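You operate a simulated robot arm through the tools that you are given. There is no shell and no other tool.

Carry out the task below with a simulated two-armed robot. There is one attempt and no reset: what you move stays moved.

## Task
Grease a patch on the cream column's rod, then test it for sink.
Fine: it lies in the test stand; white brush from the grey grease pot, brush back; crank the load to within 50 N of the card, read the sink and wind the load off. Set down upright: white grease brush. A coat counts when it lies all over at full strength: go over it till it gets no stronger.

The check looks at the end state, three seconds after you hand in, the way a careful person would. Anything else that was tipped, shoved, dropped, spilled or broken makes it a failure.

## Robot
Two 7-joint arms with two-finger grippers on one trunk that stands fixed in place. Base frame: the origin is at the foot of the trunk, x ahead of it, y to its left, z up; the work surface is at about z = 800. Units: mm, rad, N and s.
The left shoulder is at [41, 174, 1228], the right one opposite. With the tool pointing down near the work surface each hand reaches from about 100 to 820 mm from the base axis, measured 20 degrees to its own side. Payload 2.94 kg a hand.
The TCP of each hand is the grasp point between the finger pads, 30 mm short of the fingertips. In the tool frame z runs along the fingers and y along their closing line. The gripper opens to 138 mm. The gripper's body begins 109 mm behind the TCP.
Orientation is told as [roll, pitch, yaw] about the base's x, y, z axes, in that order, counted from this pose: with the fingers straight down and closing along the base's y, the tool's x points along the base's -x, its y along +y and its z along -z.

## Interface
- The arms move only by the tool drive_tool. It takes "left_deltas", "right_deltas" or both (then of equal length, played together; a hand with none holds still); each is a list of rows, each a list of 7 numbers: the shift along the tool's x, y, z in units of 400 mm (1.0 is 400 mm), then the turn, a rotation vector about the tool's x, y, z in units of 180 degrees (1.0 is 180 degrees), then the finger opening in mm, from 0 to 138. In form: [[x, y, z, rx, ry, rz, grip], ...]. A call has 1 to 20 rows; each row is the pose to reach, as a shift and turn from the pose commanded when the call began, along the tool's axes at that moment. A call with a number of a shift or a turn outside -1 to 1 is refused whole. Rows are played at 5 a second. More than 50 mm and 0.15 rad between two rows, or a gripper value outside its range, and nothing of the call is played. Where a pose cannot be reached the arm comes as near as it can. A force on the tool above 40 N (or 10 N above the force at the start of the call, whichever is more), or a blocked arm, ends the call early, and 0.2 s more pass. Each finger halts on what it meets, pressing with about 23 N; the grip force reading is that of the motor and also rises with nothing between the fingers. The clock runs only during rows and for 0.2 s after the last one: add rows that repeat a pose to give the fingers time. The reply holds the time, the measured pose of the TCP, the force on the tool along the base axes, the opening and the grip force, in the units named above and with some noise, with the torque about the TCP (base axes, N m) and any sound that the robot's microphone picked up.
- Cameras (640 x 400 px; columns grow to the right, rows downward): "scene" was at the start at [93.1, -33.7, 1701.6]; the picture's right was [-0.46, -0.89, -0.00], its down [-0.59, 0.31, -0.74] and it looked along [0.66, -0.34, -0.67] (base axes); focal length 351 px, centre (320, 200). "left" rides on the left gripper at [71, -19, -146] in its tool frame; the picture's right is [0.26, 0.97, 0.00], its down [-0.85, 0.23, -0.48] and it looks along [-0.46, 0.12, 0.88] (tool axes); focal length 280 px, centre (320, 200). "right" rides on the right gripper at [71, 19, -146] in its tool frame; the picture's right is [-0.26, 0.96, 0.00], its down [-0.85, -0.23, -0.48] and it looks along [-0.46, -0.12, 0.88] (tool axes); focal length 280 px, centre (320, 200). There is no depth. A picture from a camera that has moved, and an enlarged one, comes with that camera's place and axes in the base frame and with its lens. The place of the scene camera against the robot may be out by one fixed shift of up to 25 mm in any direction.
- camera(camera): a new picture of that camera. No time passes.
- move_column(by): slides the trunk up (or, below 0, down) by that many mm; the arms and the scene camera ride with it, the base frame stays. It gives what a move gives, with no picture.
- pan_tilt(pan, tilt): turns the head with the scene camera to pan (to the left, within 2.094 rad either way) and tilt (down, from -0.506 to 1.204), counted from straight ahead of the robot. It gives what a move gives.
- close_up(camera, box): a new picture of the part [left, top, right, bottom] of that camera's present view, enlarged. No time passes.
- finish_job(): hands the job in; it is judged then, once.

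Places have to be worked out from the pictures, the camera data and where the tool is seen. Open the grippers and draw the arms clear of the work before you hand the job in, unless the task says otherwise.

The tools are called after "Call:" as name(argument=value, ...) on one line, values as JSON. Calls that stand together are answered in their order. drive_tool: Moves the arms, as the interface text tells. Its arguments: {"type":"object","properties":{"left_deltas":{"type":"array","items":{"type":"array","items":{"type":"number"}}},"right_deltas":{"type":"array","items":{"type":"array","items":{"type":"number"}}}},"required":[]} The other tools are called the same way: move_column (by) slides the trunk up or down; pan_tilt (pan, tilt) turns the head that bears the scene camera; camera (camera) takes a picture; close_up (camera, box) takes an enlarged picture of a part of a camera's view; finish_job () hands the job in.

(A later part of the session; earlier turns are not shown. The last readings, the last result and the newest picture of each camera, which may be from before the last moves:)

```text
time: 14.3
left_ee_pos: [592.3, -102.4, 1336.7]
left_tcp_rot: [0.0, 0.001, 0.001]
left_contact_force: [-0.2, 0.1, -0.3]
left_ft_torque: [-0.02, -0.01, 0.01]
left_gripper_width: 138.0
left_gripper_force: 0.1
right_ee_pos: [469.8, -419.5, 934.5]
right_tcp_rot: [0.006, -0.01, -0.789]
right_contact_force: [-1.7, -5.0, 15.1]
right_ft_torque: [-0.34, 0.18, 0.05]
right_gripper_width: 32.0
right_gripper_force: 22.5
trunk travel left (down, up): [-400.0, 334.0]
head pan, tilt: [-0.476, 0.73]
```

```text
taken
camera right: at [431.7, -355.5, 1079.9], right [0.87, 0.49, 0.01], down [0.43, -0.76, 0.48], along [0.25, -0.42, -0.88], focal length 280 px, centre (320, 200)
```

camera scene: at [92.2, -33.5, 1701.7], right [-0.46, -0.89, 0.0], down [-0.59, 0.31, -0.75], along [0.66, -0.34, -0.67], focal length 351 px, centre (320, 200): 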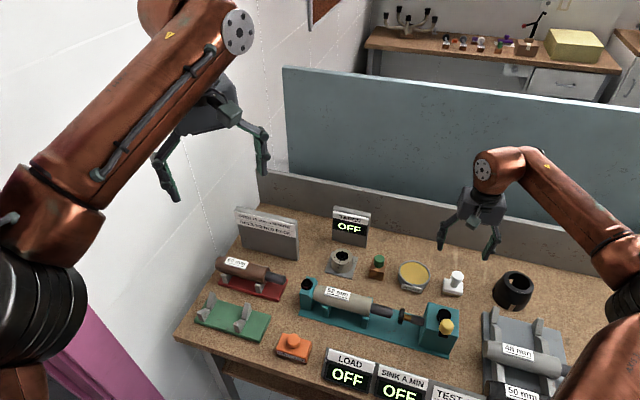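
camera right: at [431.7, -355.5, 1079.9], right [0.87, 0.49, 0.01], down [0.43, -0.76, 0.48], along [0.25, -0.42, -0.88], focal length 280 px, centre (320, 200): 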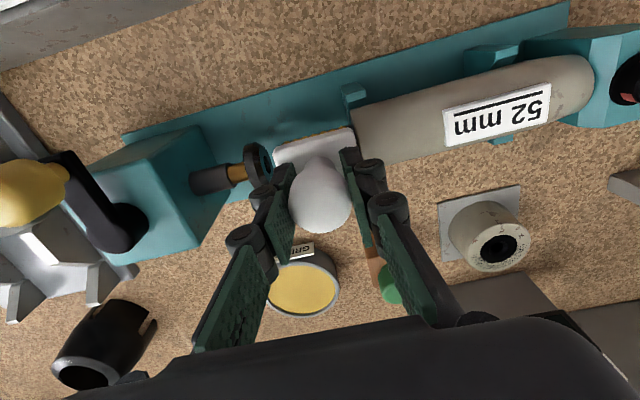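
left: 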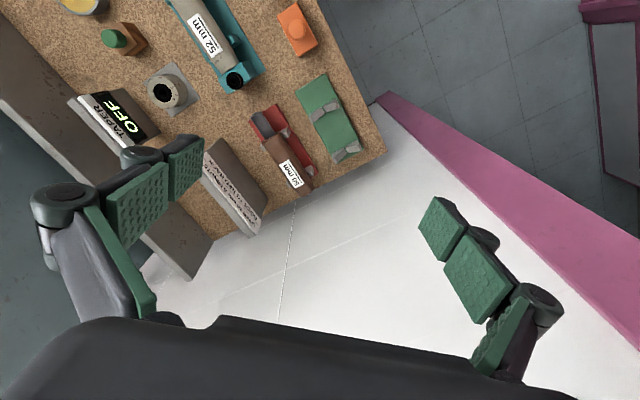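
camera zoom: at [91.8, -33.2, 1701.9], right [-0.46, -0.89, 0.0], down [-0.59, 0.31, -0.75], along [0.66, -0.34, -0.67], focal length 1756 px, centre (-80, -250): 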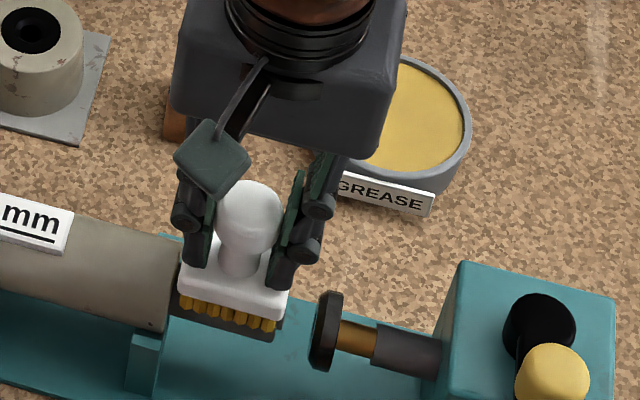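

The lift-away row was too large; I repeat with smaller lift steps.

Call:
drive_tool(right_deltas=[[0, -0.01, 0, 0, 0, 0, 25], [0, -0.02, 0, 0, 0, 0, 25], [0, -0.01, 0, 0, 0, 0, 25], [0, 0, 0, 0, 0, 0, 25], [0.01, -0.01, 0, 0, 0, 0, 25], [0, -0.02, 0, 0, 0, 0, 25], [-0.01, -0.01, 0, 0, 0, 0, 25], [0, 0, 0, 0, 0, 0, 25], [0, 0, -0.06, 0, 0, 0, 25], [-0.06, 0, -0.14, 0, 0, 0, 25], [-0.12, 0, -0.14, 0, 0, 0, 25], [-0.18, 0, -0.14, 0, 0, 0, 25], [-0.18, 0, -0.14, 0, 0, 0, 25]])

Call:
close_up(camera="scene", box=[350, 250, 450, 330])

Call:
camera(camera="right")

```text
time: 17.1
left_ee_pos: [593.6, -102.0, 1336.9]
left_tcp_rot: [0.0, 0.0, -0.001]
left_contact_force: [0.2, 0.2, 0.0]
left_ft_torque: [-0.02, -0.03, 0.0]
left_gripper_width: 138.1
left_gripper_force: 0.1
right_ee_pos: [521.0, -469.6, 988.5]
right_tcp_rot: [0.005, -0.006, -0.787]
right_contact_force: [0.0, -0.2, -0.6]
right_ft_torque: [0.0, -0.01, -0.04]
right_gripper_width: 32.3
right_gripper_force: 23.4
trunk travel left (down, up): [-400.0, 334.0]
head pan, tilt: [-0.476, 0.73]
```

```text
5.00 times, centred on (400, 290) of scene
camera zoom: at [93.0, -33.7, 1701.6], right [-0.46, -0.89, 0.0], down [-0.59, 0.31, -0.74], along [0.66, -0.34, -0.67], focal length 1756 px, centre (-80, -250)
```

zoom: 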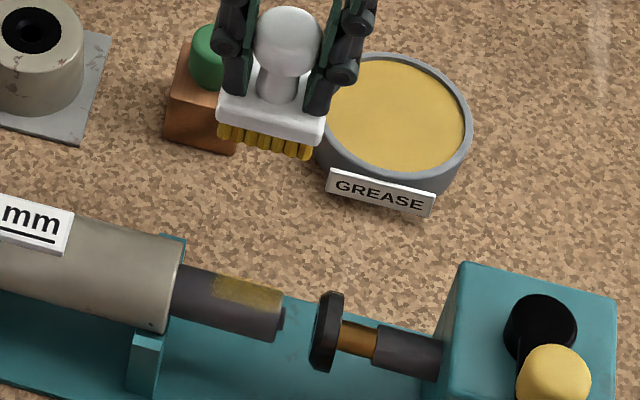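

```text
taken
camera right: at [483.0, -407.2, 1134.8], right [0.87, 0.5, 0.01], down [0.43, -0.76, 0.48], along [0.24, -0.41, -0.88], focal length 280 px, centre (320, 200)
```

right: 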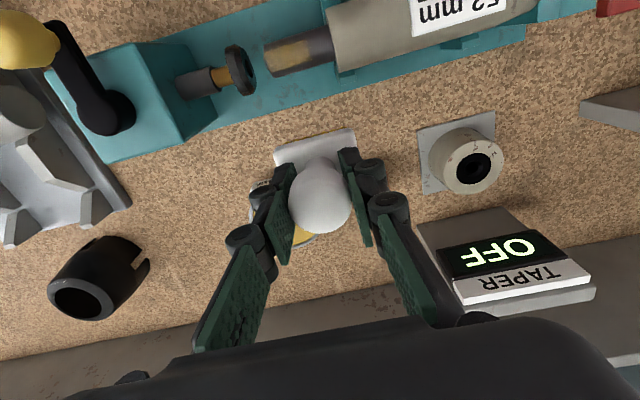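

A faint patch appears on the tip half of the rod. I zoom in closely.

Call:
close_up(camera="right", box=[230, 10, 350, 100])

Call:
close_up(camera="scene", box=[375, 295, 425, 325])

```text
4.44 times, centred on (290, 55) of right
camera zoom: at [483.0, -407.2, 1134.8], right [0.87, 0.5, 0.01], down [0.43, -0.76, 0.48], along [0.24, -0.41, -0.88], focal length 1246 px, centre (453, 844)
```

zoom: 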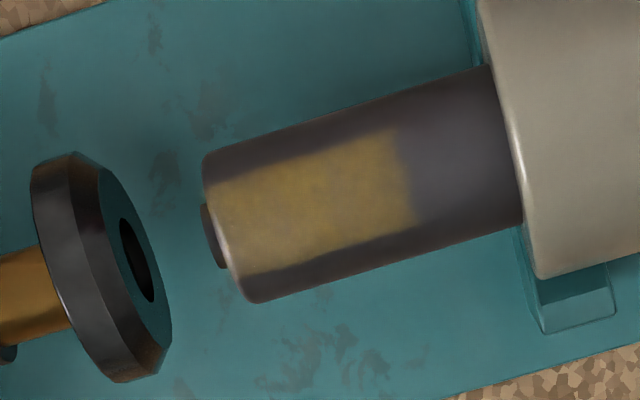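

```text
12.80 times, centred on (400, 310) of scene
camera zoom: at [93.0, -33.7, 1701.6], right [-0.46, -0.89, 0.0], down [-0.59, 0.31, -0.74], along [0.66, -0.34, -0.67], focal length 4496 px, centre (-704, -1208)
```

zoom: 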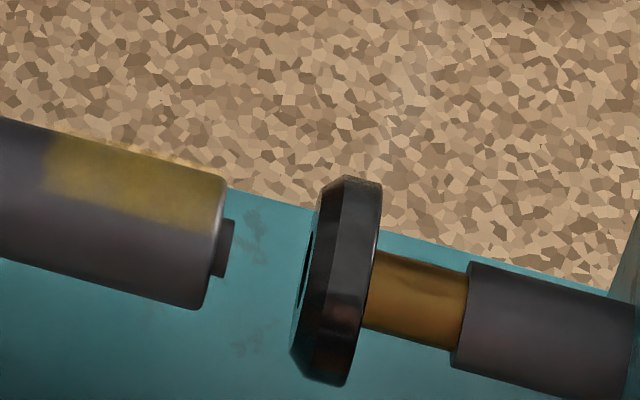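

The coat is partial-strength, covering the tip ~36 mm of the rod. I go back with more strokes along and across it.

Call:
drive_tool(right_deltas=[[0.06, 0, 0, 0, 0, 0, 25], [0.12, 0, 0, 0, 0, 0, 25], [0.18, -0.01, 0, 0, 0, 0, 25], [0.18, -0.01, 0.1, 0, 0, 0, 25], [0.18, -0.01, 0.14, 0, 0, 0, 25], [0.18, -0.03, 0.142, 0, 0, 0, 25], [0.18, 0, 0.142, 0, 0, 0, 25], [0.195, 0, 0.142, 0, 0, 0, 25], [0.195, -0.03, 0.142, 0, 0, 0, 25], [0.18, -0.015, 0.142, 0, 0, 0, 25], [0.165, -0.03, 0.142, 0, 0, 0, 25], [0.165, 0, 0.142, 0, 0, 0, 25], [0.18, 0, 0.142, 0, 0, 0, 25], [0.18, -0.03, 0.142, 0, 0, 0, 25], [0.18, 0, 0.142, 0, 0, 0, 25], [0.18, 0, 0.06, 0, 0, 0, 25], [0.12, 0, 0, 0, 0, 0, 25], [0.06, 0, 0, 0, 0, 0, 25], [0, 0, 0, 0, 0, 0, 25], [0, 0, 0, 0, 0, 0, 25]])

Call:
close_up(camera="right", box=[230, 10, 350, 100])

Call:
close_up(camera="scene", box=[350, 250, 450, 330])

```text
time: 21.3
left_ee_pos: [594.6, -104.1, 1336.0]
left_tcp_rot: [0.0, 0.0, 0.001]
left_contact_force: [-0.3, 0.5, -0.2]
left_ft_torque: [-0.01, 0.01, 0.06]
left_gripper_width: 137.9
left_gripper_force: 0.1
right_ee_pos: [522.8, -469.4, 989.6]
right_tcp_rot: [0.005, -0.007, -0.789]
right_contact_force: [0.4, -0.3, -0.9]
right_ft_torque: [0.01, 0.0, 0.03]
right_gripper_width: 32.2
right_gripper_force: 23.1
trunk travel left (down, up): [-400.0, 334.0]
head pan, tilt: [-0.476, 0.73]
```

```text
4.44 times, centred on (290, 55) of right
camera zoom: at [483.7, -407.4, 1136.1], right [0.87, 0.5, 0.01], down [0.43, -0.76, 0.48], along [0.24, -0.41, -0.88], focal length 1246 px, centre (453, 844)
```

zoom: 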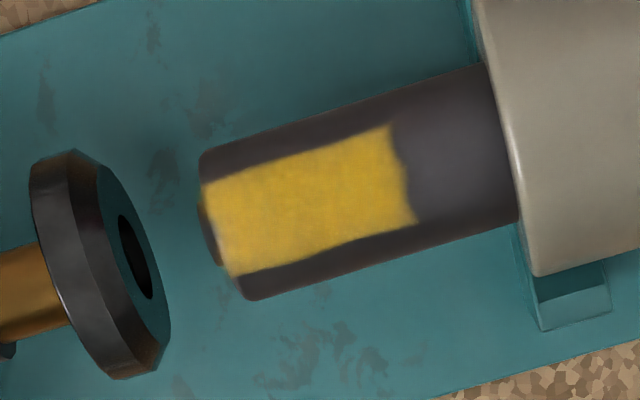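

```text
5.00 times, centred on (400, 290) of scene
camera zoom: at [93.4, -33.9, 1701.6], right [-0.46, -0.89, 0.0], down [-0.59, 0.31, -0.74], along [0.66, -0.34, -0.67], focal length 1756 px, centre (-80, -250)
```

zoom: 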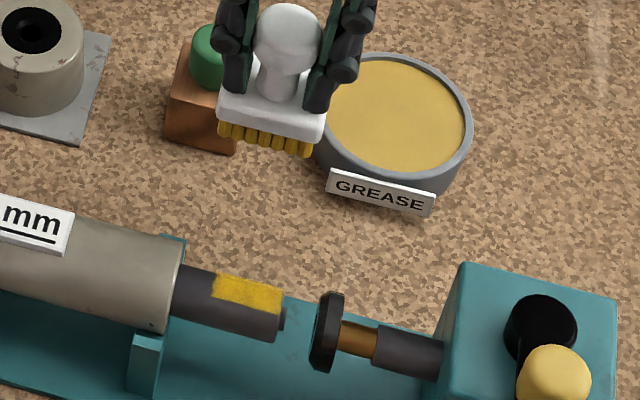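

Same outline, now much stronger—so it's a defined patch. I do another full round, dwelling at both ends, and compare.

Call:
drive_tool(right_deltas=[[0.06, 0, 0, 0, 0, 0, 25], [0.12, 0, 0, 0, 0, 0, 25], [0.18, -0.01, 0, 0, 0, 0, 25], [0.18, -0.01, 0.1, 0, 0, 0, 25], [0.18, -0.01, 0.142, 0, 0, 0, 25], [0.18, -0.035, 0.143, 0, 0, 0, 25], [0.18, 0, 0.143, 0, 0, 0, 25], [0.195, -0.01, 0.143, 0, 0, 0, 25], [0.195, -0.035, 0.143, 0, 0, 0, 25], [0.165, -0.035, 0.143, 0, 0, 0, 25], [0.165, 0, 0.143, 0, 0, 0, 25], [0.195, 0, 0.143, 0, 0, 0, 25], [0.18, -0.03, 0.143, 0, 0, 0, 25], [0.165, -0.01, 0.143, 0, 0, 0, 25], [0.18, 0, 0.143, 0, 0, 0, 25], [0.18, 0, 0.06, 0, 0, 0, 25], [0.12, 0, 0, 0, 0, 0, 25], [0.06, 0, 0, 0, 0, 0, 25], [0, 0, 0, 0, 0, 0, 25], [0, 0, 0, 0, 0, 0, 25]])

Call:
close_up(camera="right", box=[230, 10, 350, 100])

Call:
close_up(camera="scene", box=[375, 295, 425, 325])

```text
time: 25.5
left_ee_pos: [595.6, -102.4, 1335.8]
left_tcp_rot: [0.001, 0.001, 0.0]
left_contact_force: [0.3, -0.6, 0.2]
left_ft_torque: [0.04, -0.02, 0.01]
left_gripper_width: 137.9
left_gripper_force: 0.1
right_ee_pos: [523.1, -470.3, 990.0]
right_tcp_rot: [0.005, -0.006, -0.788]
right_contact_force: [0.3, -0.2, -1.2]
right_ft_torque: [-0.02, 0.0, -0.01]
right_gripper_width: 32.1
right_gripper_force: 23.3
trunk travel left (down, up): [-400.0, 334.0]
head pan, tilt: [-0.476, 0.73]
```

```text
4.44 times, centred on (290, 55) of right
camera zoom: at [484.1, -407.2, 1136.5], right [0.87, 0.5, 0.01], down [0.43, -0.76, 0.48], along [0.24, -0.41, -0.88], focal length 1246 px, centre (453, 844)
```

zoom: 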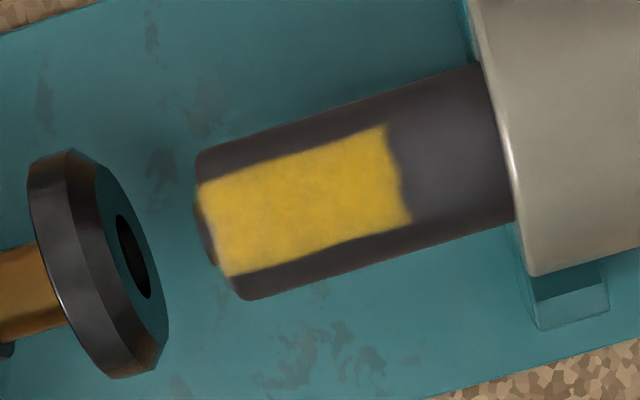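

```text
12.80 times, centred on (400, 310) of scene
camera zoom: at [93.2, -34.0, 1701.6], right [-0.46, -0.89, 0.0], down [-0.59, 0.31, -0.74], along [0.66, -0.34, -0.67], focal length 4496 px, centre (-704, -1208)
```

zoom: 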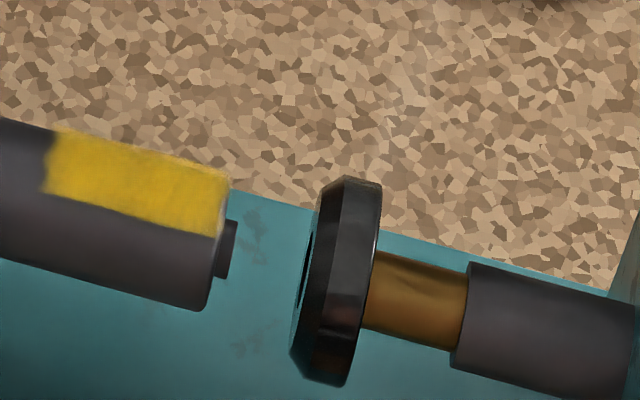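

The coat looks nearly saturated; to be sure it isn't just a drying brush, I re-dip gently. First back above the pot.

Call:
drive_tool(right_deltas=[[-0.083, -0.061, 0, 0, 0, 0, 25], [-0.166, -0.122, 0, 0, 0, 0, 25], [-0.248, -0.183, 0, 0, 0, 0, 25], [-0.248, -0.183, 0.1, 0, 0, 0, 25], [-0.248, -0.183, 0.18, 0, 0, 0, 25], [-0.248, -0.183, 0.22, 0, 0, 0, 25], [-0.248, -0.183, 0.235, 0, 0, 0, 25], [-0.248, -0.183, 0.242, 0, 0, 0, 25], [-0.248, -0.183, 0.248, 0, 0, 0, 25]])

Call:
close_up(camera="scene", box=[370, 230, 450, 310])

```text
time: 27.5
left_ee_pos: [594.2, -101.8, 1337.1]
left_tcp_rot: [0.001, 0.0, 0.001]
left_contact_force: [-0.3, 0.7, 0.2]
left_ft_torque: [-0.03, 0.01, 0.0]
left_gripper_width: 137.9
left_gripper_force: 0.0
right_ee_pos: [541.9, -592.6, 890.7]
right_tcp_rot: [0.009, -0.008, -0.787]
right_contact_force: [-0.3, -0.3, 8.3]
right_ft_torque: [-0.08, 0.31, 0.02]
right_gripper_width: 32.0
right_gripper_force: 23.2
trunk travel left (down, up): [-400.0, 334.0]
head pan, tilt: [-0.476, 0.73]
```

```text
5.00 times, centred on (410, 270) of scene
camera zoom: at [92.5, -33.0, 1701.8], right [-0.46, -0.89, 0.0], down [-0.59, 0.31, -0.75], along [0.66, -0.34, -0.67], focal length 1756 px, centre (-130, -150)
```

zoom: 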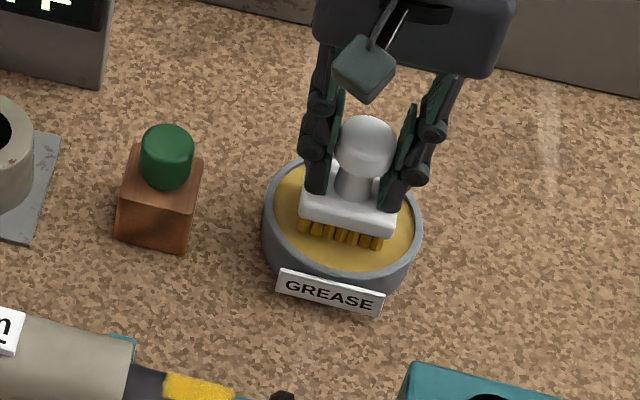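

Gentle 8 N contact in the grease. I return to the rod and do another full round.

Call:
drive_tool(right_deltas=[[0, 0, -0.1, 0, 0, 0, 25], [0, 0, -0.2, 0, 0, 0, 25], [0.04, 0.02, -0.248, 0, 0, 0, 25], [0.13, 0.06, -0.248, 0, 0, 0, 25], [0.23, 0.1, -0.248, 0, 0, 0, 25], [0.33, 0.14, -0.248, 0, 0, 0, 25], [0.428, 0.173, -0.248, 0, 0, 0, 25], [0.428, 0.173, -0.15, 0, 0, 0, 25], [0.428, 0.173, -0.105, 0, 0, 0, 25], [0.428, 0.148, -0.105, 0, 0, 0, 25], [0.428, 0.183, -0.105, 0, 0, 0, 25], [0.443, 0.173, -0.105, 0, 0, 0, 25], [0.443, 0.148, -0.105, 0, 0, 0, 25], [0.413, 0.148, -0.105, 0, 0, 0, 25], [0.413, 0.183, -0.105, 0, 0, 0, 25], [0.443, 0.183, -0.105, 0, 0, 0, 25], [0.428, 0.15, -0.105, 0, 0, 0, 25], [0.413, 0.173, -0.105, 0, 0, 0, 25], [0.428, 0.148, -0.105, 0, 0, 0, 25], [0.428, 0.183, -0.105, 0, 0, 0, 25]])

```text
time: 31.7
left_ee_pos: [593.4, -102.8, 1337.1]
left_tcp_rot: [0.001, -0.001, 0.0]
left_contact_force: [-0.5, -1.0, -0.2]
left_ft_torque: [-0.02, 0.01, 0.02]
left_gripper_width: 137.9
left_gripper_force: 0.0
right_ee_pos: [469.3, -417.9, 933.1]
right_tcp_rot: [0.002, -0.008, -0.789]
right_contact_force: [-6.7, -6.3, 17.4]
right_ft_torque: [-0.35, 0.37, 0.06]
right_gripper_width: 31.9
right_gripper_force: 22.2
trunk travel left (down, up): [-400.0, 334.0]
head pan, tilt: [-0.476, 0.73]
```

Still pressed at 17 N and going well. I add a few more strokes and lift away to the same viewing pose for comparison.

Call:
drive_tool(right_deltas=[[0, -0.035, 0, 0, 0, 0, 25], [0.012, -0.035, 0, 0, 0, 0, 25], [0.012, 0, 0, 0, 0, 0, 25], [-0.012, 0, 0, 0, 0, 0, 25], [-0.012, -0.035, 0, 0, 0, 0, 25], [0, -0.035, 0, 0, 0, 0, 25], [0, 0, 0, 0, 0, 0, 25], [0, -0.01, -0.06, 0, 0, 0, 25], [-0.06, 0, -0.14, 0, 0, 0, 25], [-0.12, 0, -0.14, 0, 0, 0, 25], [-0.18, 0, -0.14, 0, 0, 0, 25], [-0.18, 0, -0.14, 0, 0, 0, 25]])

Call:
close_up(camera="right", box=[230, 10, 350, 100])

Call:
close_up(camera="scene", box=[375, 295, 425, 325])

Call:
camera(camera="scene")

```text
time: 34.3
left_ee_pos: [595.3, -102.4, 1336.5]
left_tcp_rot: [-0.001, 0.0, 0.0]
left_contact_force: [0.9, 0.9, -0.2]
left_ft_torque: [-0.02, -0.01, -0.01]
left_gripper_width: 138.0
left_gripper_force: 0.1
right_ee_pos: [522.0, -467.8, 987.2]
right_tcp_rot: [0.005, -0.008, -0.786]
right_contact_force: [0.5, -0.9, -1.5]
right_ft_torque: [0.01, 0.04, 0.0]
right_gripper_width: 32.2
right_gripper_force: 22.8
trunk travel left (down, up): [-400.0, 334.0]
head pan, tilt: [-0.476, 0.73]
```

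```text
4.44 times, centred on (290, 55) of right
camera zoom: at [481.7, -406.1, 1134.3], right [0.87, 0.5, 0.01], down [0.43, -0.76, 0.48], along [0.24, -0.41, -0.88], focal length 1246 px, centre (453, 844)
```

zoom: 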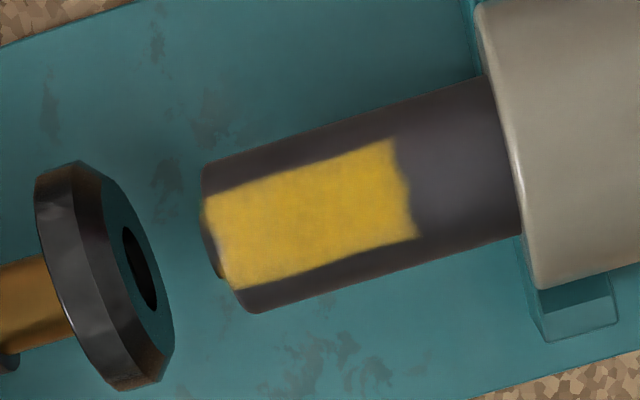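

```text
12.80 times, centred on (400, 310) of scene
camera zoom: at [93.1, -33.6, 1701.6], right [-0.46, -0.89, 0.0], down [-0.59, 0.31, -0.74], along [0.66, -0.34, -0.67], focal length 4496 px, centre (-704, -1208)
```

zoom: 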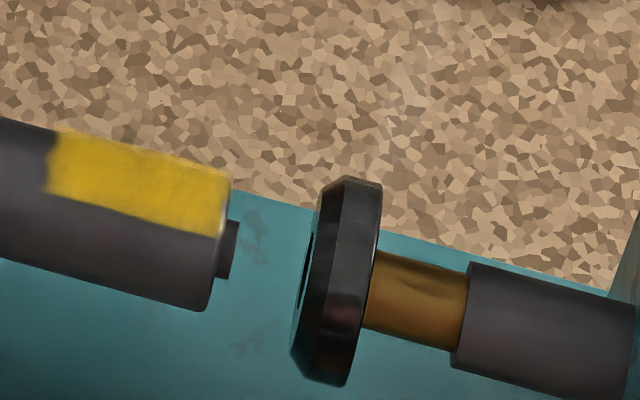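

```text
taken
camera scene: at [93.1, -33.6, 1701.6], right [-0.46, -0.89, 0.0], down [-0.59, 0.31, -0.74], along [0.66, -0.34, -0.67], focal length 351 px, centre (320, 200)
```

scene: 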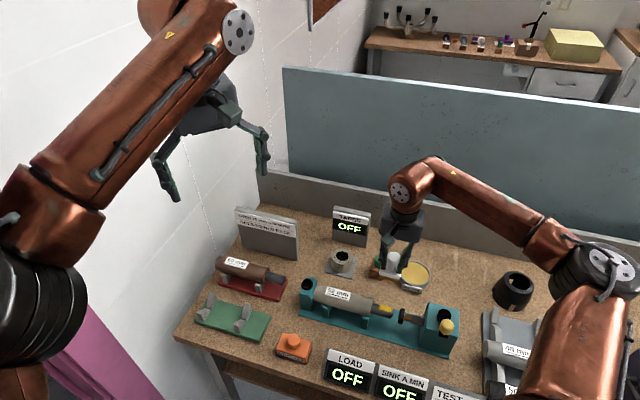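

The coat no longer changes—full strength. Now I carry the brush back to its original spot (455,−670) and lower it.

Call:
drive_tool(right_deltas=[[-0.04, -0.08, 0, 0, 0, 0, 25], [-0.08, -0.16, 0, 0, 0, 0, 25], [-0.12, -0.24, 0, 0, 0, 0, 25], [-0.16, -0.32, 0, 0, 0, 0, 25], [-0.2, -0.4, 0, 0, 0, 0, 25], [-0.24, -0.471, 0.02, 0, 0, 0, 25], [-0.24, -0.471, 0.13, 0, 0, 0, 25], [-0.24, -0.471, 0.22, 0, 0, 0, 25], [-0.24, -0.471, 0.28, 0, 0, 0, 25], [-0.24, -0.471, 0.3, 0, 0, 0, 25], [-0.24, -0.471, 0.3, 0, 0, 0, 25]])

Call:
close_up(camera="scene", box=[390, 210, 510, 310])

```text
time: 36.7
left_ee_pos: [594.4, -102.8, 1336.2]
left_tcp_rot: [0.0, 0.001, -0.002]
left_contact_force: [-0.4, -0.1, -0.2]
left_ft_torque: [0.01, -0.01, 0.01]
left_gripper_width: 138.0
left_gripper_force: 0.1
right_ee_pos: [457.6, -669.1, 869.6]
right_tcp_rot: [0.006, -0.004, -0.787]
right_contact_force: [-0.6, 0.1, -0.9]
right_ft_torque: [0.04, -0.02, 0.0]
right_gripper_width: 32.0
right_gripper_force: 23.1
trunk travel left (down, up): [-400.0, 334.0]
head pan, tilt: [-0.476, 0.73]
```

```text
4.00 times, centred on (450, 260) of scene
camera zoom: at [93.3, -34.2, 1701.6], right [-0.46, -0.89, 0.0], down [-0.59, 0.31, -0.74], along [0.66, -0.34, -0.67], focal length 1405 px, centre (-200, -40)
```

zoom: 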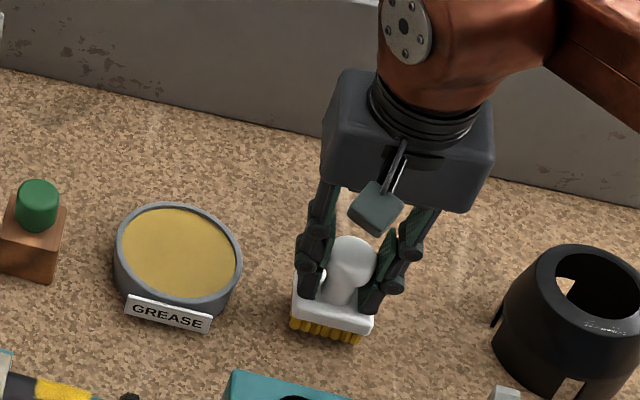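

Just above the surface (TCP 870). I lower the last ~9 mm to a light touch.

Call:
drive_tool(right_deltas=[[0, 0, 0.01, 0, 0, 0, 25], [0, 0, 0.017, 0, 0, 0, 25], [0, 0, 0.021, 0, 0, 0, 25], [0, 0, 0.021, 0, 0, 0, 25]])

```text
time: 37.7
left_ee_pos: [593.6, -102.2, 1336.2]
left_tcp_rot: [0.0, 0.001, 0.0]
left_contact_force: [-0.1, -0.2, -0.1]
left_ft_torque: [0.02, 0.01, 0.01]
left_gripper_width: 138.2
left_gripper_force: 0.0
right_ee_pos: [456.2, -668.7, 861.6]
right_tcp_rot: [0.008, -0.01, -0.785]
right_contact_force: [-0.4, -1.1, 12.2]
right_ft_torque: [0.06, 0.25, 0.02]
right_gripper_width: 32.4
right_gripper_force: 23.3
trunk travel left (down, up): [-400.0, 334.0]
head pan, tilt: [-0.476, 0.73]
```

12 N contact: it stands. I open the fingers symmetrically, then lift straight up.

Call:
drive_tool(right_deltas=[[0, 0, -0.003, 0, 0, 0, 36], [0, 0, -0.003, 0, 0, 0, 46], [0, 0, -0.003, 0, 0, 0, 60], [0, 0, -0.003, 0, 0, 0, 72], [0, 0, -0.003, 0, 0, 0, 72], [0, 0, -0.06, 0, 0, 0, 72], [0, 0, -0.16, 0, 0, 0, 72], [0, 0, -0.27, 0, 0, 0, 72], [0, 0, -0.38, 0, 0, 0, 72]])

Call:
camera(camera="right")

Call:
close_up(camera="scene", box=[390, 210, 510, 310])

```text
time: 39.7
left_ee_pos: [593.7, -101.2, 1335.8]
left_tcp_rot: [0.001, -0.001, 0.001]
left_contact_force: [-0.1, -0.5, 0.0]
left_ft_torque: [0.0, -0.03, -0.01]
left_gripper_width: 138.0
left_gripper_force: 0.0
right_ee_pos: [457.2, -670.6, 1010.1]
right_tcp_rot: [0.007, -0.008, -0.788]
right_contact_force: [0.0, 0.3, -0.6]
right_ft_torque: [0.04, 0.0, -0.04]
right_gripper_width: 72.1
right_gripper_force: 0.1
trunk travel left (down, up): [-400.0, 334.0]
head pan, tilt: [-0.476, 0.73]
```

```text
taken
camera right: at [417.5, -608.2, 1156.2], right [0.87, 0.5, 0.01], down [0.43, -0.76, 0.48], along [0.24, -0.41, -0.88], focal length 280 px, centre (320, 200)
```

right: 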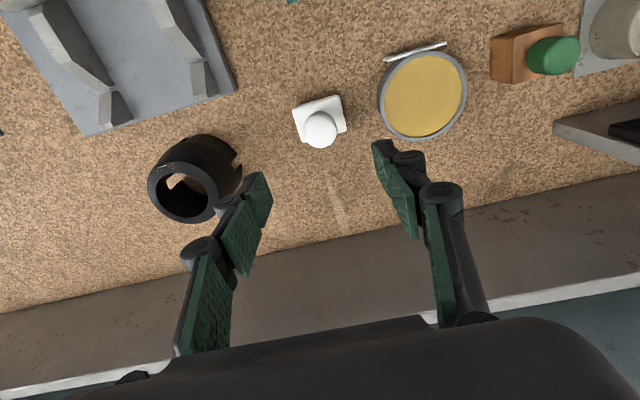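

```text
4.00 times, centred on (450, 260) of scene
camera zoom: at [92.9, -33.1, 1701.6], right [-0.46, -0.89, 0.0], down [-0.59, 0.31, -0.74], along [0.66, -0.34, -0.67], focal length 1405 px, centre (-200, -40)
```

zoom: 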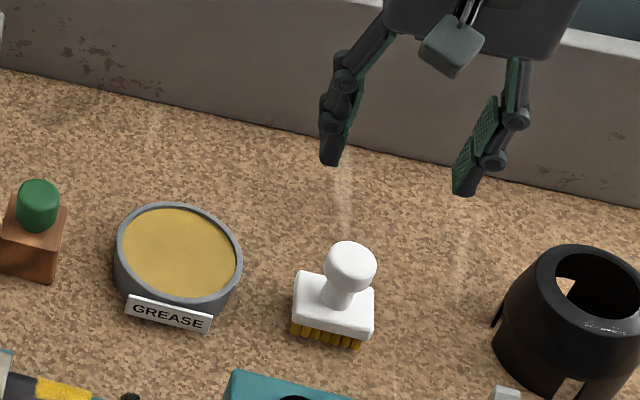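

Brush stands upright in place. Next the crank: I move the empty hand to hover above the yellow knob (329,−490) and look.

Call:
drive_tool(right_deltas=[[0.09, 0.016, -0.01, 0, 0, 0, 72], [0.18, 0.032, -0.02, 0, 0, 0, 72], [0.27, 0.048, -0.02, 0, 0, 0, 72], [0.36, 0.064, -0.02, 0, 0, 0, 72], [0.45, 0.08, -0.02, 0, 0, 0, 72], [0.545, 0.094, -0.02, 0, 0, 0, 72], [0.545, 0.094, -0.02, 0, 0, 0, 72]])

Call:
camera(camera="right")

Call:
close_up(camera="scene", box=[390, 250, 510, 370])

```text
time: 41.3
left_ee_pos: [594.9, -103.6, 1334.9]
left_tcp_rot: [0.001, 0.0, 0.0]
left_contact_force: [-1.0, -0.7, -1.5]
left_ft_torque: [0.04, 0.07, 0.0]
left_gripper_width: 137.9
left_gripper_force: 0.0
right_ee_pos: [327.3, -487.4, 1014.1]
right_tcp_rot: [0.007, -0.006, -0.789]
right_contact_force: [-0.3, 0.5, -0.3]
right_ft_torque: [0.0, -0.02, -0.04]
right_gripper_width: 72.2
right_gripper_force: 0.0
trunk travel left (down, up): [-400.0, 334.0]
head pan, tilt: [-0.476, 0.73]
```

```text
taken
camera right: at [287.1, -424.8, 1161.5], right [0.87, 0.49, 0.01], down [0.43, -0.76, 0.48], along [0.24, -0.41, -0.88], focal length 280 px, centre (320, 200)
```

right: 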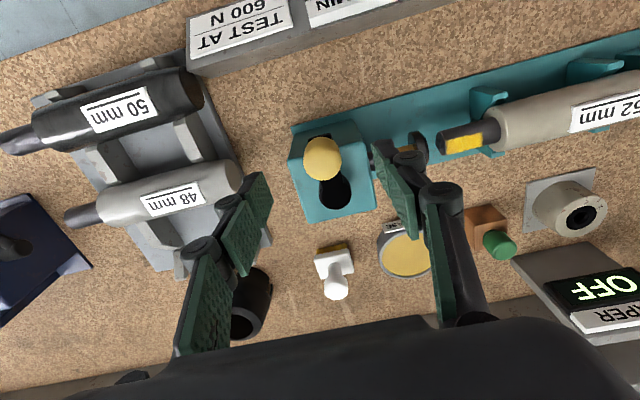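

```text
3.33 times, centred on (450, 310) of scene
camera zoom: at [93.7, -34.5, 1701.5], right [-0.46, -0.89, 0.0], down [-0.59, 0.31, -0.74], along [0.66, -0.34, -0.67], focal length 1171 px, centre (-113, -167)
```

zoom: 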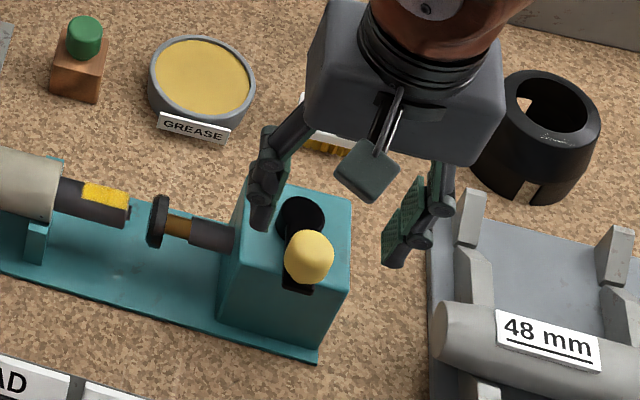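

I zoom on the knob and crank arm from both cameras.

Call:
close_up(camera="right", box=[270, 110, 390, 230])

Call:
close_up(camera="scene", box=[425, 300, 465, 345])

```text
3.33 times, centred on (330, 170) of right
camera zoom: at [287.1, -424.8, 1161.5], right [0.87, 0.49, 0.01], down [0.43, -0.76, 0.48], along [0.24, -0.41, -0.88], focal length 935 px, centre (287, 300)
```

zoom: 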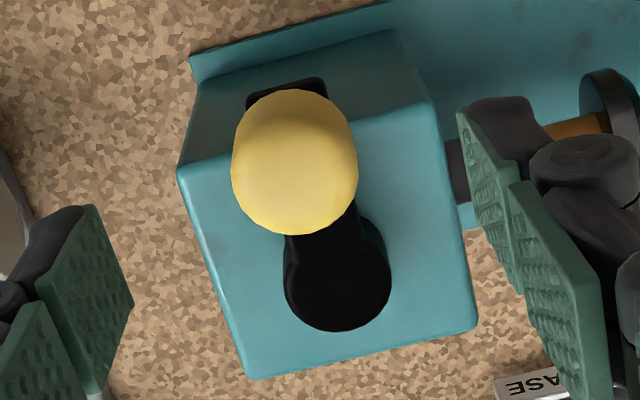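

```text
8.89 times, centred on (445, 322) of scene
camera zoom: at [93.7, -34.5, 1701.5], right [-0.46, -0.89, 0.0], down [-0.59, 0.31, -0.74], along [0.66, -0.34, -0.67], focal length 3122 px, centre (-791, -889)
```

zoom: 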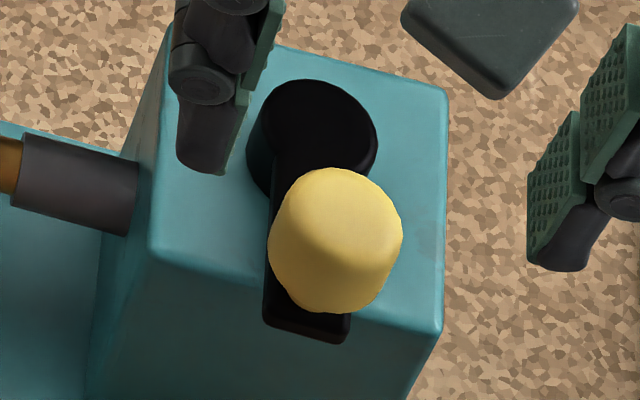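

Knob axis ≈ (330,−492), hub ≈ (363,−525), radius ≈47. I do a dry run of the circle at hover height to make sure the arm can reach all the way round.

Call:
drive_tool(right_deltas=[[-0.015, 0, 0, 0, 0, 0, 72], [-0.0239, 0.045, 0, 0, 0, 0, 72], [-0.0494, 0.0831, 0, 0, 0, 0, 72], [-0.0875, 0.1086, 0, 0, 0, 0, 72], [-0.1325, 0.1175, 0, 0, 0, 0, 72], [-0.1775, 0.1086, 0, 0, 0, 0, 72], [-0.2156, 0.0831, 0, 0, 0, 0, 72], [-0.2411, 0.045, 0, 0, 0, 0, 72], [-0.25, 0, 0, 0, 0, 0, 72], [-0.2411, -0.045, 0, 0, 0, 0, 72], [-0.2156, -0.0831, 0, 0, 0, 0, 72], [-0.1775, -0.1086, 0, 0, 0, 0, 72], [-0.1325, -0.1175, 0, 0, 0, 0, 72], [-0.0875, -0.1086, 0, 0, 0, 0, 72], [-0.0494, -0.0831, 0, 0, 0, 0, 72], [-0.0239, -0.045, 0, 0, 0, 0, 72], [-0.015, 0, 0, 0, 0, 0, 72], [-0.015, 0, 0, 0, 0, 0, 72]])

Call:
close_up(camera="right", box=[270, 110, 390, 230])

```text
time: 45.1
left_ee_pos: [594.6, -102.1, 1335.5]
left_tcp_rot: [0.0, 0.0, 0.001]
left_contact_force: [-0.1, 0.0, -0.8]
left_ft_torque: [0.0, 0.0, -0.01]
left_gripper_width: 138.0
left_gripper_force: 0.1
right_ee_pos: [332.6, -492.0, 1016.6]
right_tcp_rot: [0.007, -0.007, -0.788]
right_contact_force: [0.4, 0.2, -0.2]
right_ft_torque: [-0.02, 0.01, -0.01]
right_gripper_width: 72.1
right_gripper_force: 0.1
trunk travel left (down, up): [-400.0, 334.0]
head pan, tilt: [-0.476, 0.73]
```

```text
3.33 times, centred on (330, 170) of right
camera zoom: at [294.0, -429.8, 1163.9], right [0.87, 0.5, 0.01], down [0.43, -0.76, 0.48], along [0.24, -0.41, -0.88], focal length 935 px, centre (287, 300)
```

zoom: 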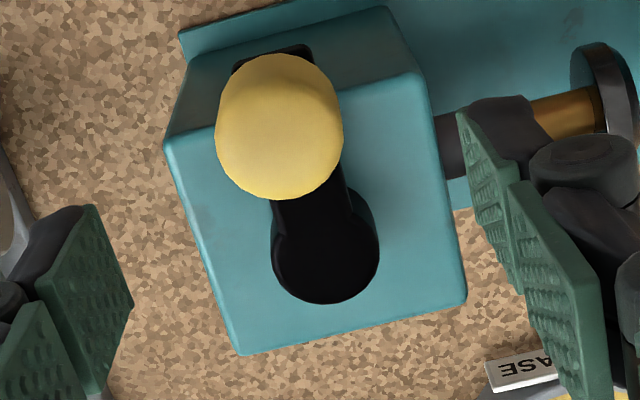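

Full circle is reachable. I descend onto the knob (fingertips ≈926) and close on it.

Call:
drive_tool(right_deltas=[[0.003, -0.003, 0.05, 0, 0, 0, 65], [0.003, -0.003, 0.11, 0, 0, 0, 65], [0.003, -0.003, 0.14, 0, 0, 0, 65], [0.003, -0.003, 0.15, 0, 0, 0, 60], [0.003, -0.003, 0.15, 0, 0, 0, 45], [0.003, -0.003, 0.15, 0, 0, 0, 30], [0.003, -0.003, 0.15, 0, 0, 0, 26], [0.003, -0.003, 0.15, 0, 0, 0, 26]])

Call:
close_up(camera="scene", box=[400, 260, 500, 350])

Call:
camera(camera="right")

```text
time: 46.9
left_ee_pos: [595.3, -101.9, 1335.7]
left_tcp_rot: [0.0, 0.001, 0.001]
left_contact_force: [0.4, -0.2, -0.6]
left_ft_torque: [0.02, 0.02, 0.01]
left_gripper_width: 138.0
left_gripper_force: 0.0
right_ee_pos: [331.8, -492.3, 956.1]
right_tcp_rot: [0.007, -0.005, -0.788]
right_contact_force: [3.5, 3.8, -1.1]
right_ft_torque: [-0.02, 0.03, -0.03]
right_gripper_width: 29.3
right_gripper_force: 2.6
trunk travel left (down, up): [-400.0, 334.0]
head pan, tilt: [-0.476, 0.73]
```

```text
4.44 times, centred on (450, 305) of scene
camera zoom: at [93.7, -33.2, 1701.6], right [-0.46, -0.89, 0.0], down [-0.59, 0.31, -0.74], along [0.66, -0.34, -0.67], focal length 1561 px, centre (-258, -267)
```

zoom: 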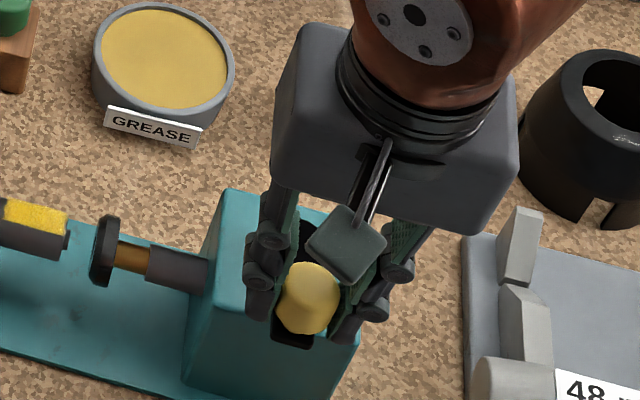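

```text
taken
camera right: at [292.8, -430.0, 1102.9], right [0.87, 0.5, 0.01], down [0.43, -0.76, 0.48], along [0.24, -0.41, -0.88], focal length 280 px, centre (320, 200)
```

right: 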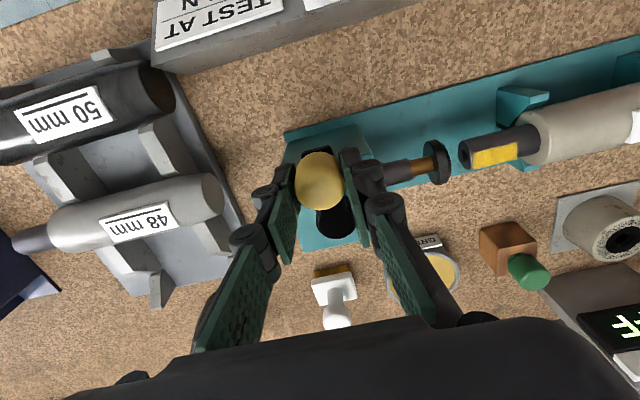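

Fingers are on the knob. I try a quarter turn clockwise (seen from above) and check forces and which way the pad moves.

Call:
drive_tool(right_deltas=[[0, 0, 0, 0, 0, 0, 26], [-0.004, 0.0304, 0, 0, 0, 0, 26], [-0.0157, 0.0588, 0, 0, 0, 0, 26], [-0.0344, 0.0831, 0, 0, 0, 0, 26], [-0.0588, 0.1018, 0, 0, 0, 0, 26], [-0.0871, 0.1135, 0, 0, 0, 0, 26], [-0.1175, 0.1175, 0, 0, 0, 0, 26]])

Call:
close_up(camera="scene", box=[370, 260, 490, 350])

Call:
camera(camera="right")

```text
time: 48.5
left_ee_pos: [595.8, -103.7, 1336.3]
left_tcp_rot: [0.002, 0.001, 0.002]
left_contact_force: [0.6, 0.1, 0.0]
left_ft_torque: [0.0, 0.01, 0.0]
left_gripper_width: 137.7
left_gripper_force: 0.2
right_ee_pos: [400.4, -493.7, 959.2]
right_tcp_rot: [0.007, -0.007, -0.787]
right_contact_force: [0.0, -0.3, -0.2]
right_ft_torque: [-0.01, 0.0, -0.03]
right_gripper_width: 25.9
right_gripper_force: 0.0
trunk travel left (down, up): [-400.0, 334.0]
head pan, tilt: [-0.476, 0.73]
```

```text
4.44 times, centred on (430, 305) of scene
camera zoom: at [93.9, -34.3, 1701.5], right [-0.46, -0.89, 0.0], down [-0.59, 0.31, -0.74], along [0.66, -0.34, -0.67], focal length 1561 px, centre (-169, -267)
```

zoom: 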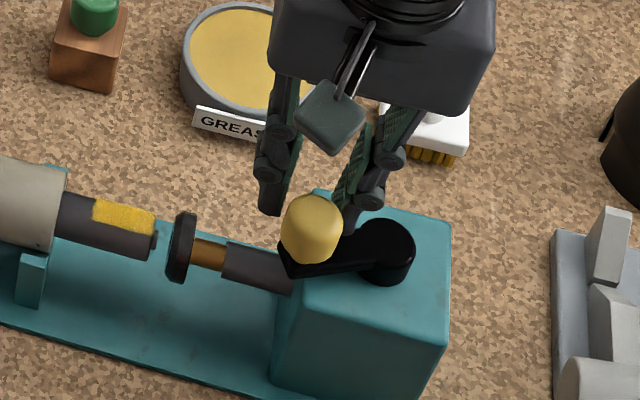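

```text
taken
camera right: at [360.9, -431.4, 1105.8], right [0.87, 0.5, 0.01], down [0.43, -0.76, 0.48], along [0.24, -0.41, -0.88], focal length 280 px, centre (320, 200)
```

right: 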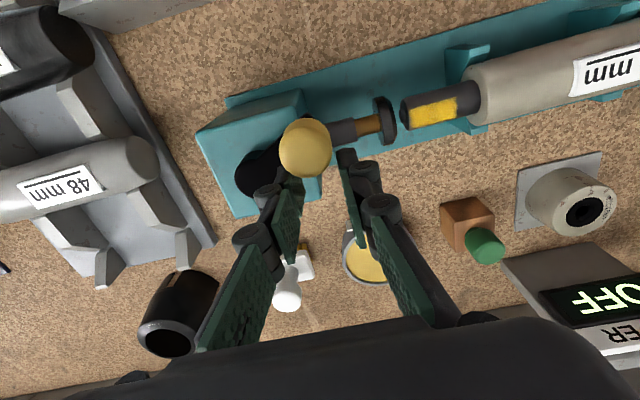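

Clockwise advances the pad (≈6 mm in 68°), but the knob slid out along the pads. I'll turn the hand with the crank instead: raise and re-orient to yaw ≈ +67° so the fingers push tangentially.

Call:
drive_tool(right_deltas=[[0, 0, -0.04, 0, 0, 0, 30], [0, 0, -0.13, 0, 0, 0, 60], [0.004, -0.001, -0.13, 0, 0, -0.0445, 65], [0.008, -0.002, -0.13, 0, 0, -0.089, 65], [0.012, -0.003, -0.13, 0, 0, -0.1335, 65], [0.016, -0.004, -0.13, 0, 0, -0.178, 65], [0.02, -0.006, -0.13, 0, 0, -0.2225, 65], [0.024, -0.007, -0.13, 0, 0, -0.267, 65], [0.028, -0.008, -0.13, 0, 0, -0.3115, 65], [0.032, -0.009, -0.13, 0, 0, -0.356, 65], [0.036, -0.01, -0.13, 0, 0, -0.4005, 65], [0.04, -0.012, -0.13, 0, 0, -0.445, 65], [0.044, -0.013, -0.13, 0, 0, -0.4895, 65], [0.048, -0.014, -0.13, 0, 0, -0.534, 65], [0.053, -0.015, -0.13, 0, 0, -0.5785, 65], [0.053, -0.015, -0.13, 0, 0, -0.623, 65], [0.053, -0.015, -0.13, 0, 0, -0.623, 65]])

Call:
camera(camera="right")

Call:
close_up(camera="scene", box=[350, 240, 490, 350])

```text
time: 52.1
left_ee_pos: [594.3, -103.1, 1334.5]
left_tcp_rot: [0.0, 0.003, 0.001]
left_contact_force: [0.4, 0.4, 0.9]
left_ft_torque: [0.02, 0.06, -0.02]
left_gripper_width: 137.6
left_gripper_force: 0.1
right_ee_pos: [326.5, -294.6, 898.7]
right_tcp_rot: [-0.068, -0.011, 1.16]
right_contact_force: [-3.6, -9.8, -1.8]
right_ft_torque: [1.06, -0.36, 0.08]
right_gripper_width: 65.0
right_gripper_force: 0.0
right hand out of reach, approached as far as the arm can: row 9, 10, 11, 12, 13, 14, 15, 16, 17
trunk travel left (down, up): [-400.0, 334.0]
head pan, tilt: [-0.476, 0.73]
```

```text
taken
camera right: at [270.0, -352.0, 1042.0], right [-0.78, 0.62, -0.06], down [0.52, 0.69, 0.5], along [0.36, 0.36, -0.86], focal length 280 px, centre (320, 200)
```

right: 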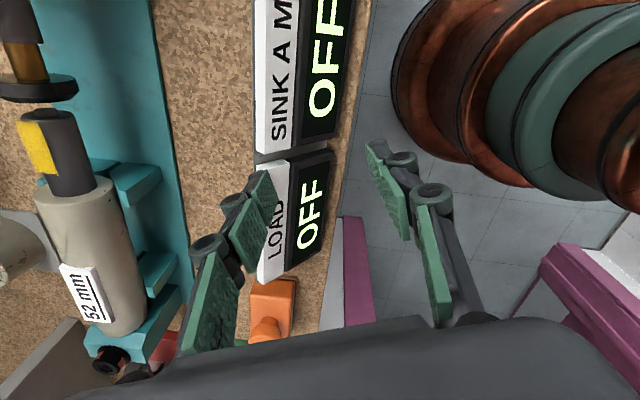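

```text
3.64 times, centred on (420, 295) of scene
camera zoom: at [93.7, -33.9, 1701.8], right [-0.46, -0.89, 0.0], down [-0.59, 0.31, -0.74], along [0.66, -0.34, -0.67], focal length 1277 px, centre (-44, -146)
```

zoom: 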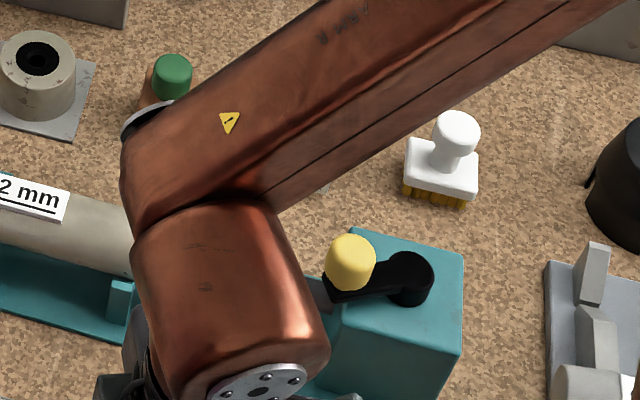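

The yaw was beyond the arm's reach and the hand veered off to (326,−295,899) with ~10 N on it. I look at what it may be touching before moving.

Call:
camera(camera="scene")

Call:
close_up(camera="scene", box=[280, 280, 480, 400])

Call:
camera(camera="left")

```text
taken
camera scene: at [93.7, -33.9, 1701.8], right [-0.46, -0.89, 0.0], down [-0.59, 0.31, -0.74], along [0.66, -0.34, -0.67], focal length 351 px, centre (320, 200)
```

scene: 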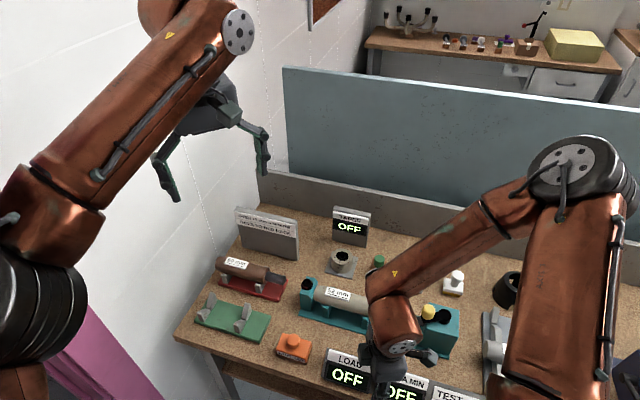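

```text
3.20 times, centred on (380, 340) of scene
camera zoom: at [93.7, -33.9, 1701.8], right [-0.46, -0.89, 0.0], down [-0.59, 0.31, -0.74], along [0.66, -0.34, -0.67], focal length 1124 px, centre (128, -248)
```

zoom: 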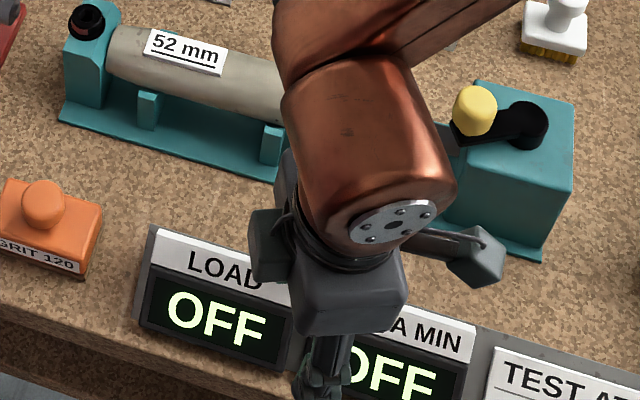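

```text
taken
camera left: at [524.0, -121.6, 1481.7], right [-0.26, 0.96, 0.0], down [0.85, 0.23, 0.48], along [0.46, 0.13, -0.88], focal length 280 px, centre (320, 200)
```

left: 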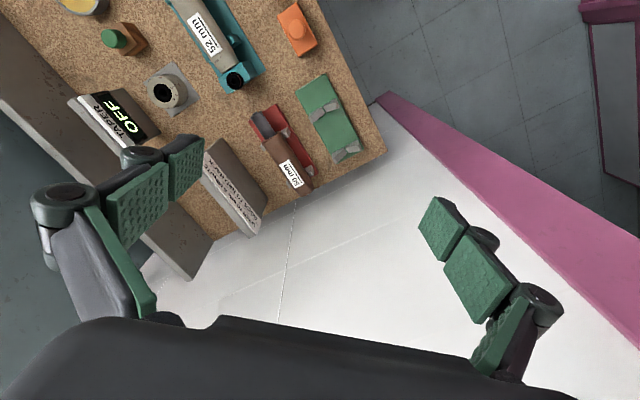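

Nothing appears displaced; the hand hangs above the displays. I raise it straight up 40 mm first and read the forces.

Call:
drive_tool(right_deltas=[[0, 0, -0.03, 0, 0, 0, 65], [0, 0, -0.06, 0, 0, 0, 65], [0, 0, -0.1, 0, 0, 0, 65], [0, 0, -0.1, 0, 0, 0, 65]])

Call:
camera(camera="scene")

```text
time: 53.1
left_ee_pos: [593.9, -102.2, 1336.7]
left_tcp_rot: [0.0, 0.002, -0.001]
left_contact_force: [0.2, 0.3, 0.1]
left_ft_torque: [-0.02, -0.01, -0.01]
left_gripper_width: 138.2
left_gripper_force: 0.1
right_ee_pos: [313.3, -290.6, 925.8]
right_tcp_rot: [-0.061, 0.013, 1.143]
right_contact_force: [0.7, -0.1, -0.6]
right_ft_torque: [0.02, 0.01, -0.01]
right_gripper_width: 65.2
right_gripper_force: 0.1
right hand out of reach, approached as far as the arm can: row 1, 2, 3, 4
trunk travel left (down, up): [-400.0, 334.0]
head pan, tilt: [-0.476, 0.73]
```

```text
taken
camera scene: at [93.1, -34.0, 1701.6], right [-0.46, -0.89, 0.0], down [-0.59, 0.31, -0.74], along [0.66, -0.34, -0.67], focal length 351 px, centre (320, 200)
```

scene: 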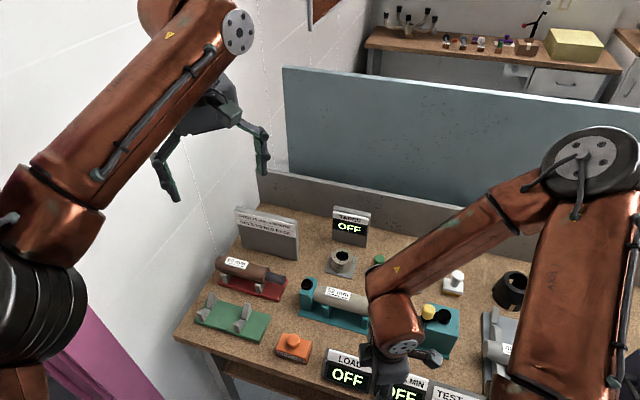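

Force is nil—just transient. I rotate back to yaw −45° while raising, then move over to above the knob again.

Call:
drive_tool(right_deltas=[[0, 0, -0.035, 0, 0, 0.0439, 65], [0, 0, -0.07, 0, 0, 0.0878, 65], [0, 0, -0.105, 0, 0, 0.1317, 65], [0, 0, -0.14, 0, 0, 0.1756, 65], [0.037, -0.035, -0.175, 0, 0, 0.2195, 65], [0.074, -0.07, -0.21, 0, 0, 0.2634, 65], [0.11, -0.106, -0.21, 0, 0, 0.3073, 65], [0.147, -0.141, -0.21, 0, 0, 0.3512, 65], [0.184, -0.176, -0.21, 0, 0, 0.3951, 65], [0.221, -0.211, -0.21, 0, 0, 0.439, 65], [0.258, -0.246, -0.21, 0, 0, 0.4829, 65], [0.294, -0.282, -0.21, 0, 0, 0.5268, 65], [0.331, -0.317, -0.21, 0, 0, 0.5707, 65], [0.368, -0.352, -0.21, 0, 0, 0.614, 65], [0.368, -0.352, -0.21, 0, 0, 0.614, 65]])

Call:
camera(camera="right")

Call:
camera(camera="scene")

```text
time: 56.3
left_ee_pos: [594.5, -103.1, 1337.3]
left_tcp_rot: [-0.001, 0.001, 0.0]
left_contact_force: [-0.5, 1.0, -0.1]
left_ft_torque: [-0.01, 0.02, 0.0]
left_gripper_width: 138.0
left_gripper_force: 0.1
right_ee_pos: [377.5, -480.7, 1022.1]
right_tcp_rot: [0.012, -0.058, -0.785]
right_contact_force: [-0.1, -0.2, 0.0]
right_ft_torque: [-0.01, -0.04, 0.0]
right_gripper_width: 65.0
right_gripper_force: 0.0
trunk travel left (down, up): [-400.0, 334.0]
head pan, tilt: [-0.476, 0.73]
```

```text
taken
camera right: at [332.0, -412.0, 1163.7], right [0.87, 0.5, 0.02], down [0.41, -0.75, 0.52], along [0.28, -0.44, -0.85], focal length 280 px, centre (320, 200)
```

right: 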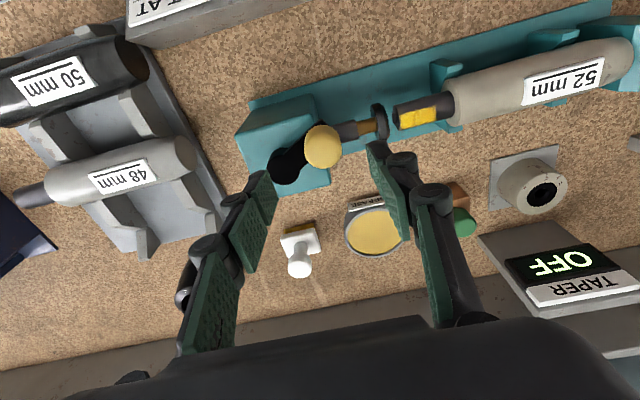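

```text
taken
camera scene: at [93.1, -33.4, 1701.6], right [-0.46, -0.89, 0.0], down [-0.59, 0.31, -0.74], along [0.66, -0.34, -0.67], focal length 351 px, centre (320, 200)
```

scene: 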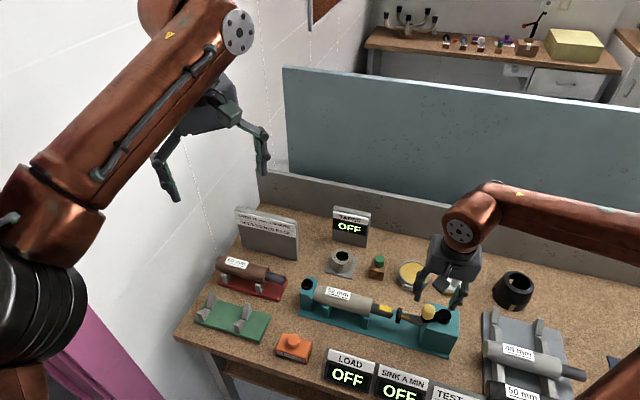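

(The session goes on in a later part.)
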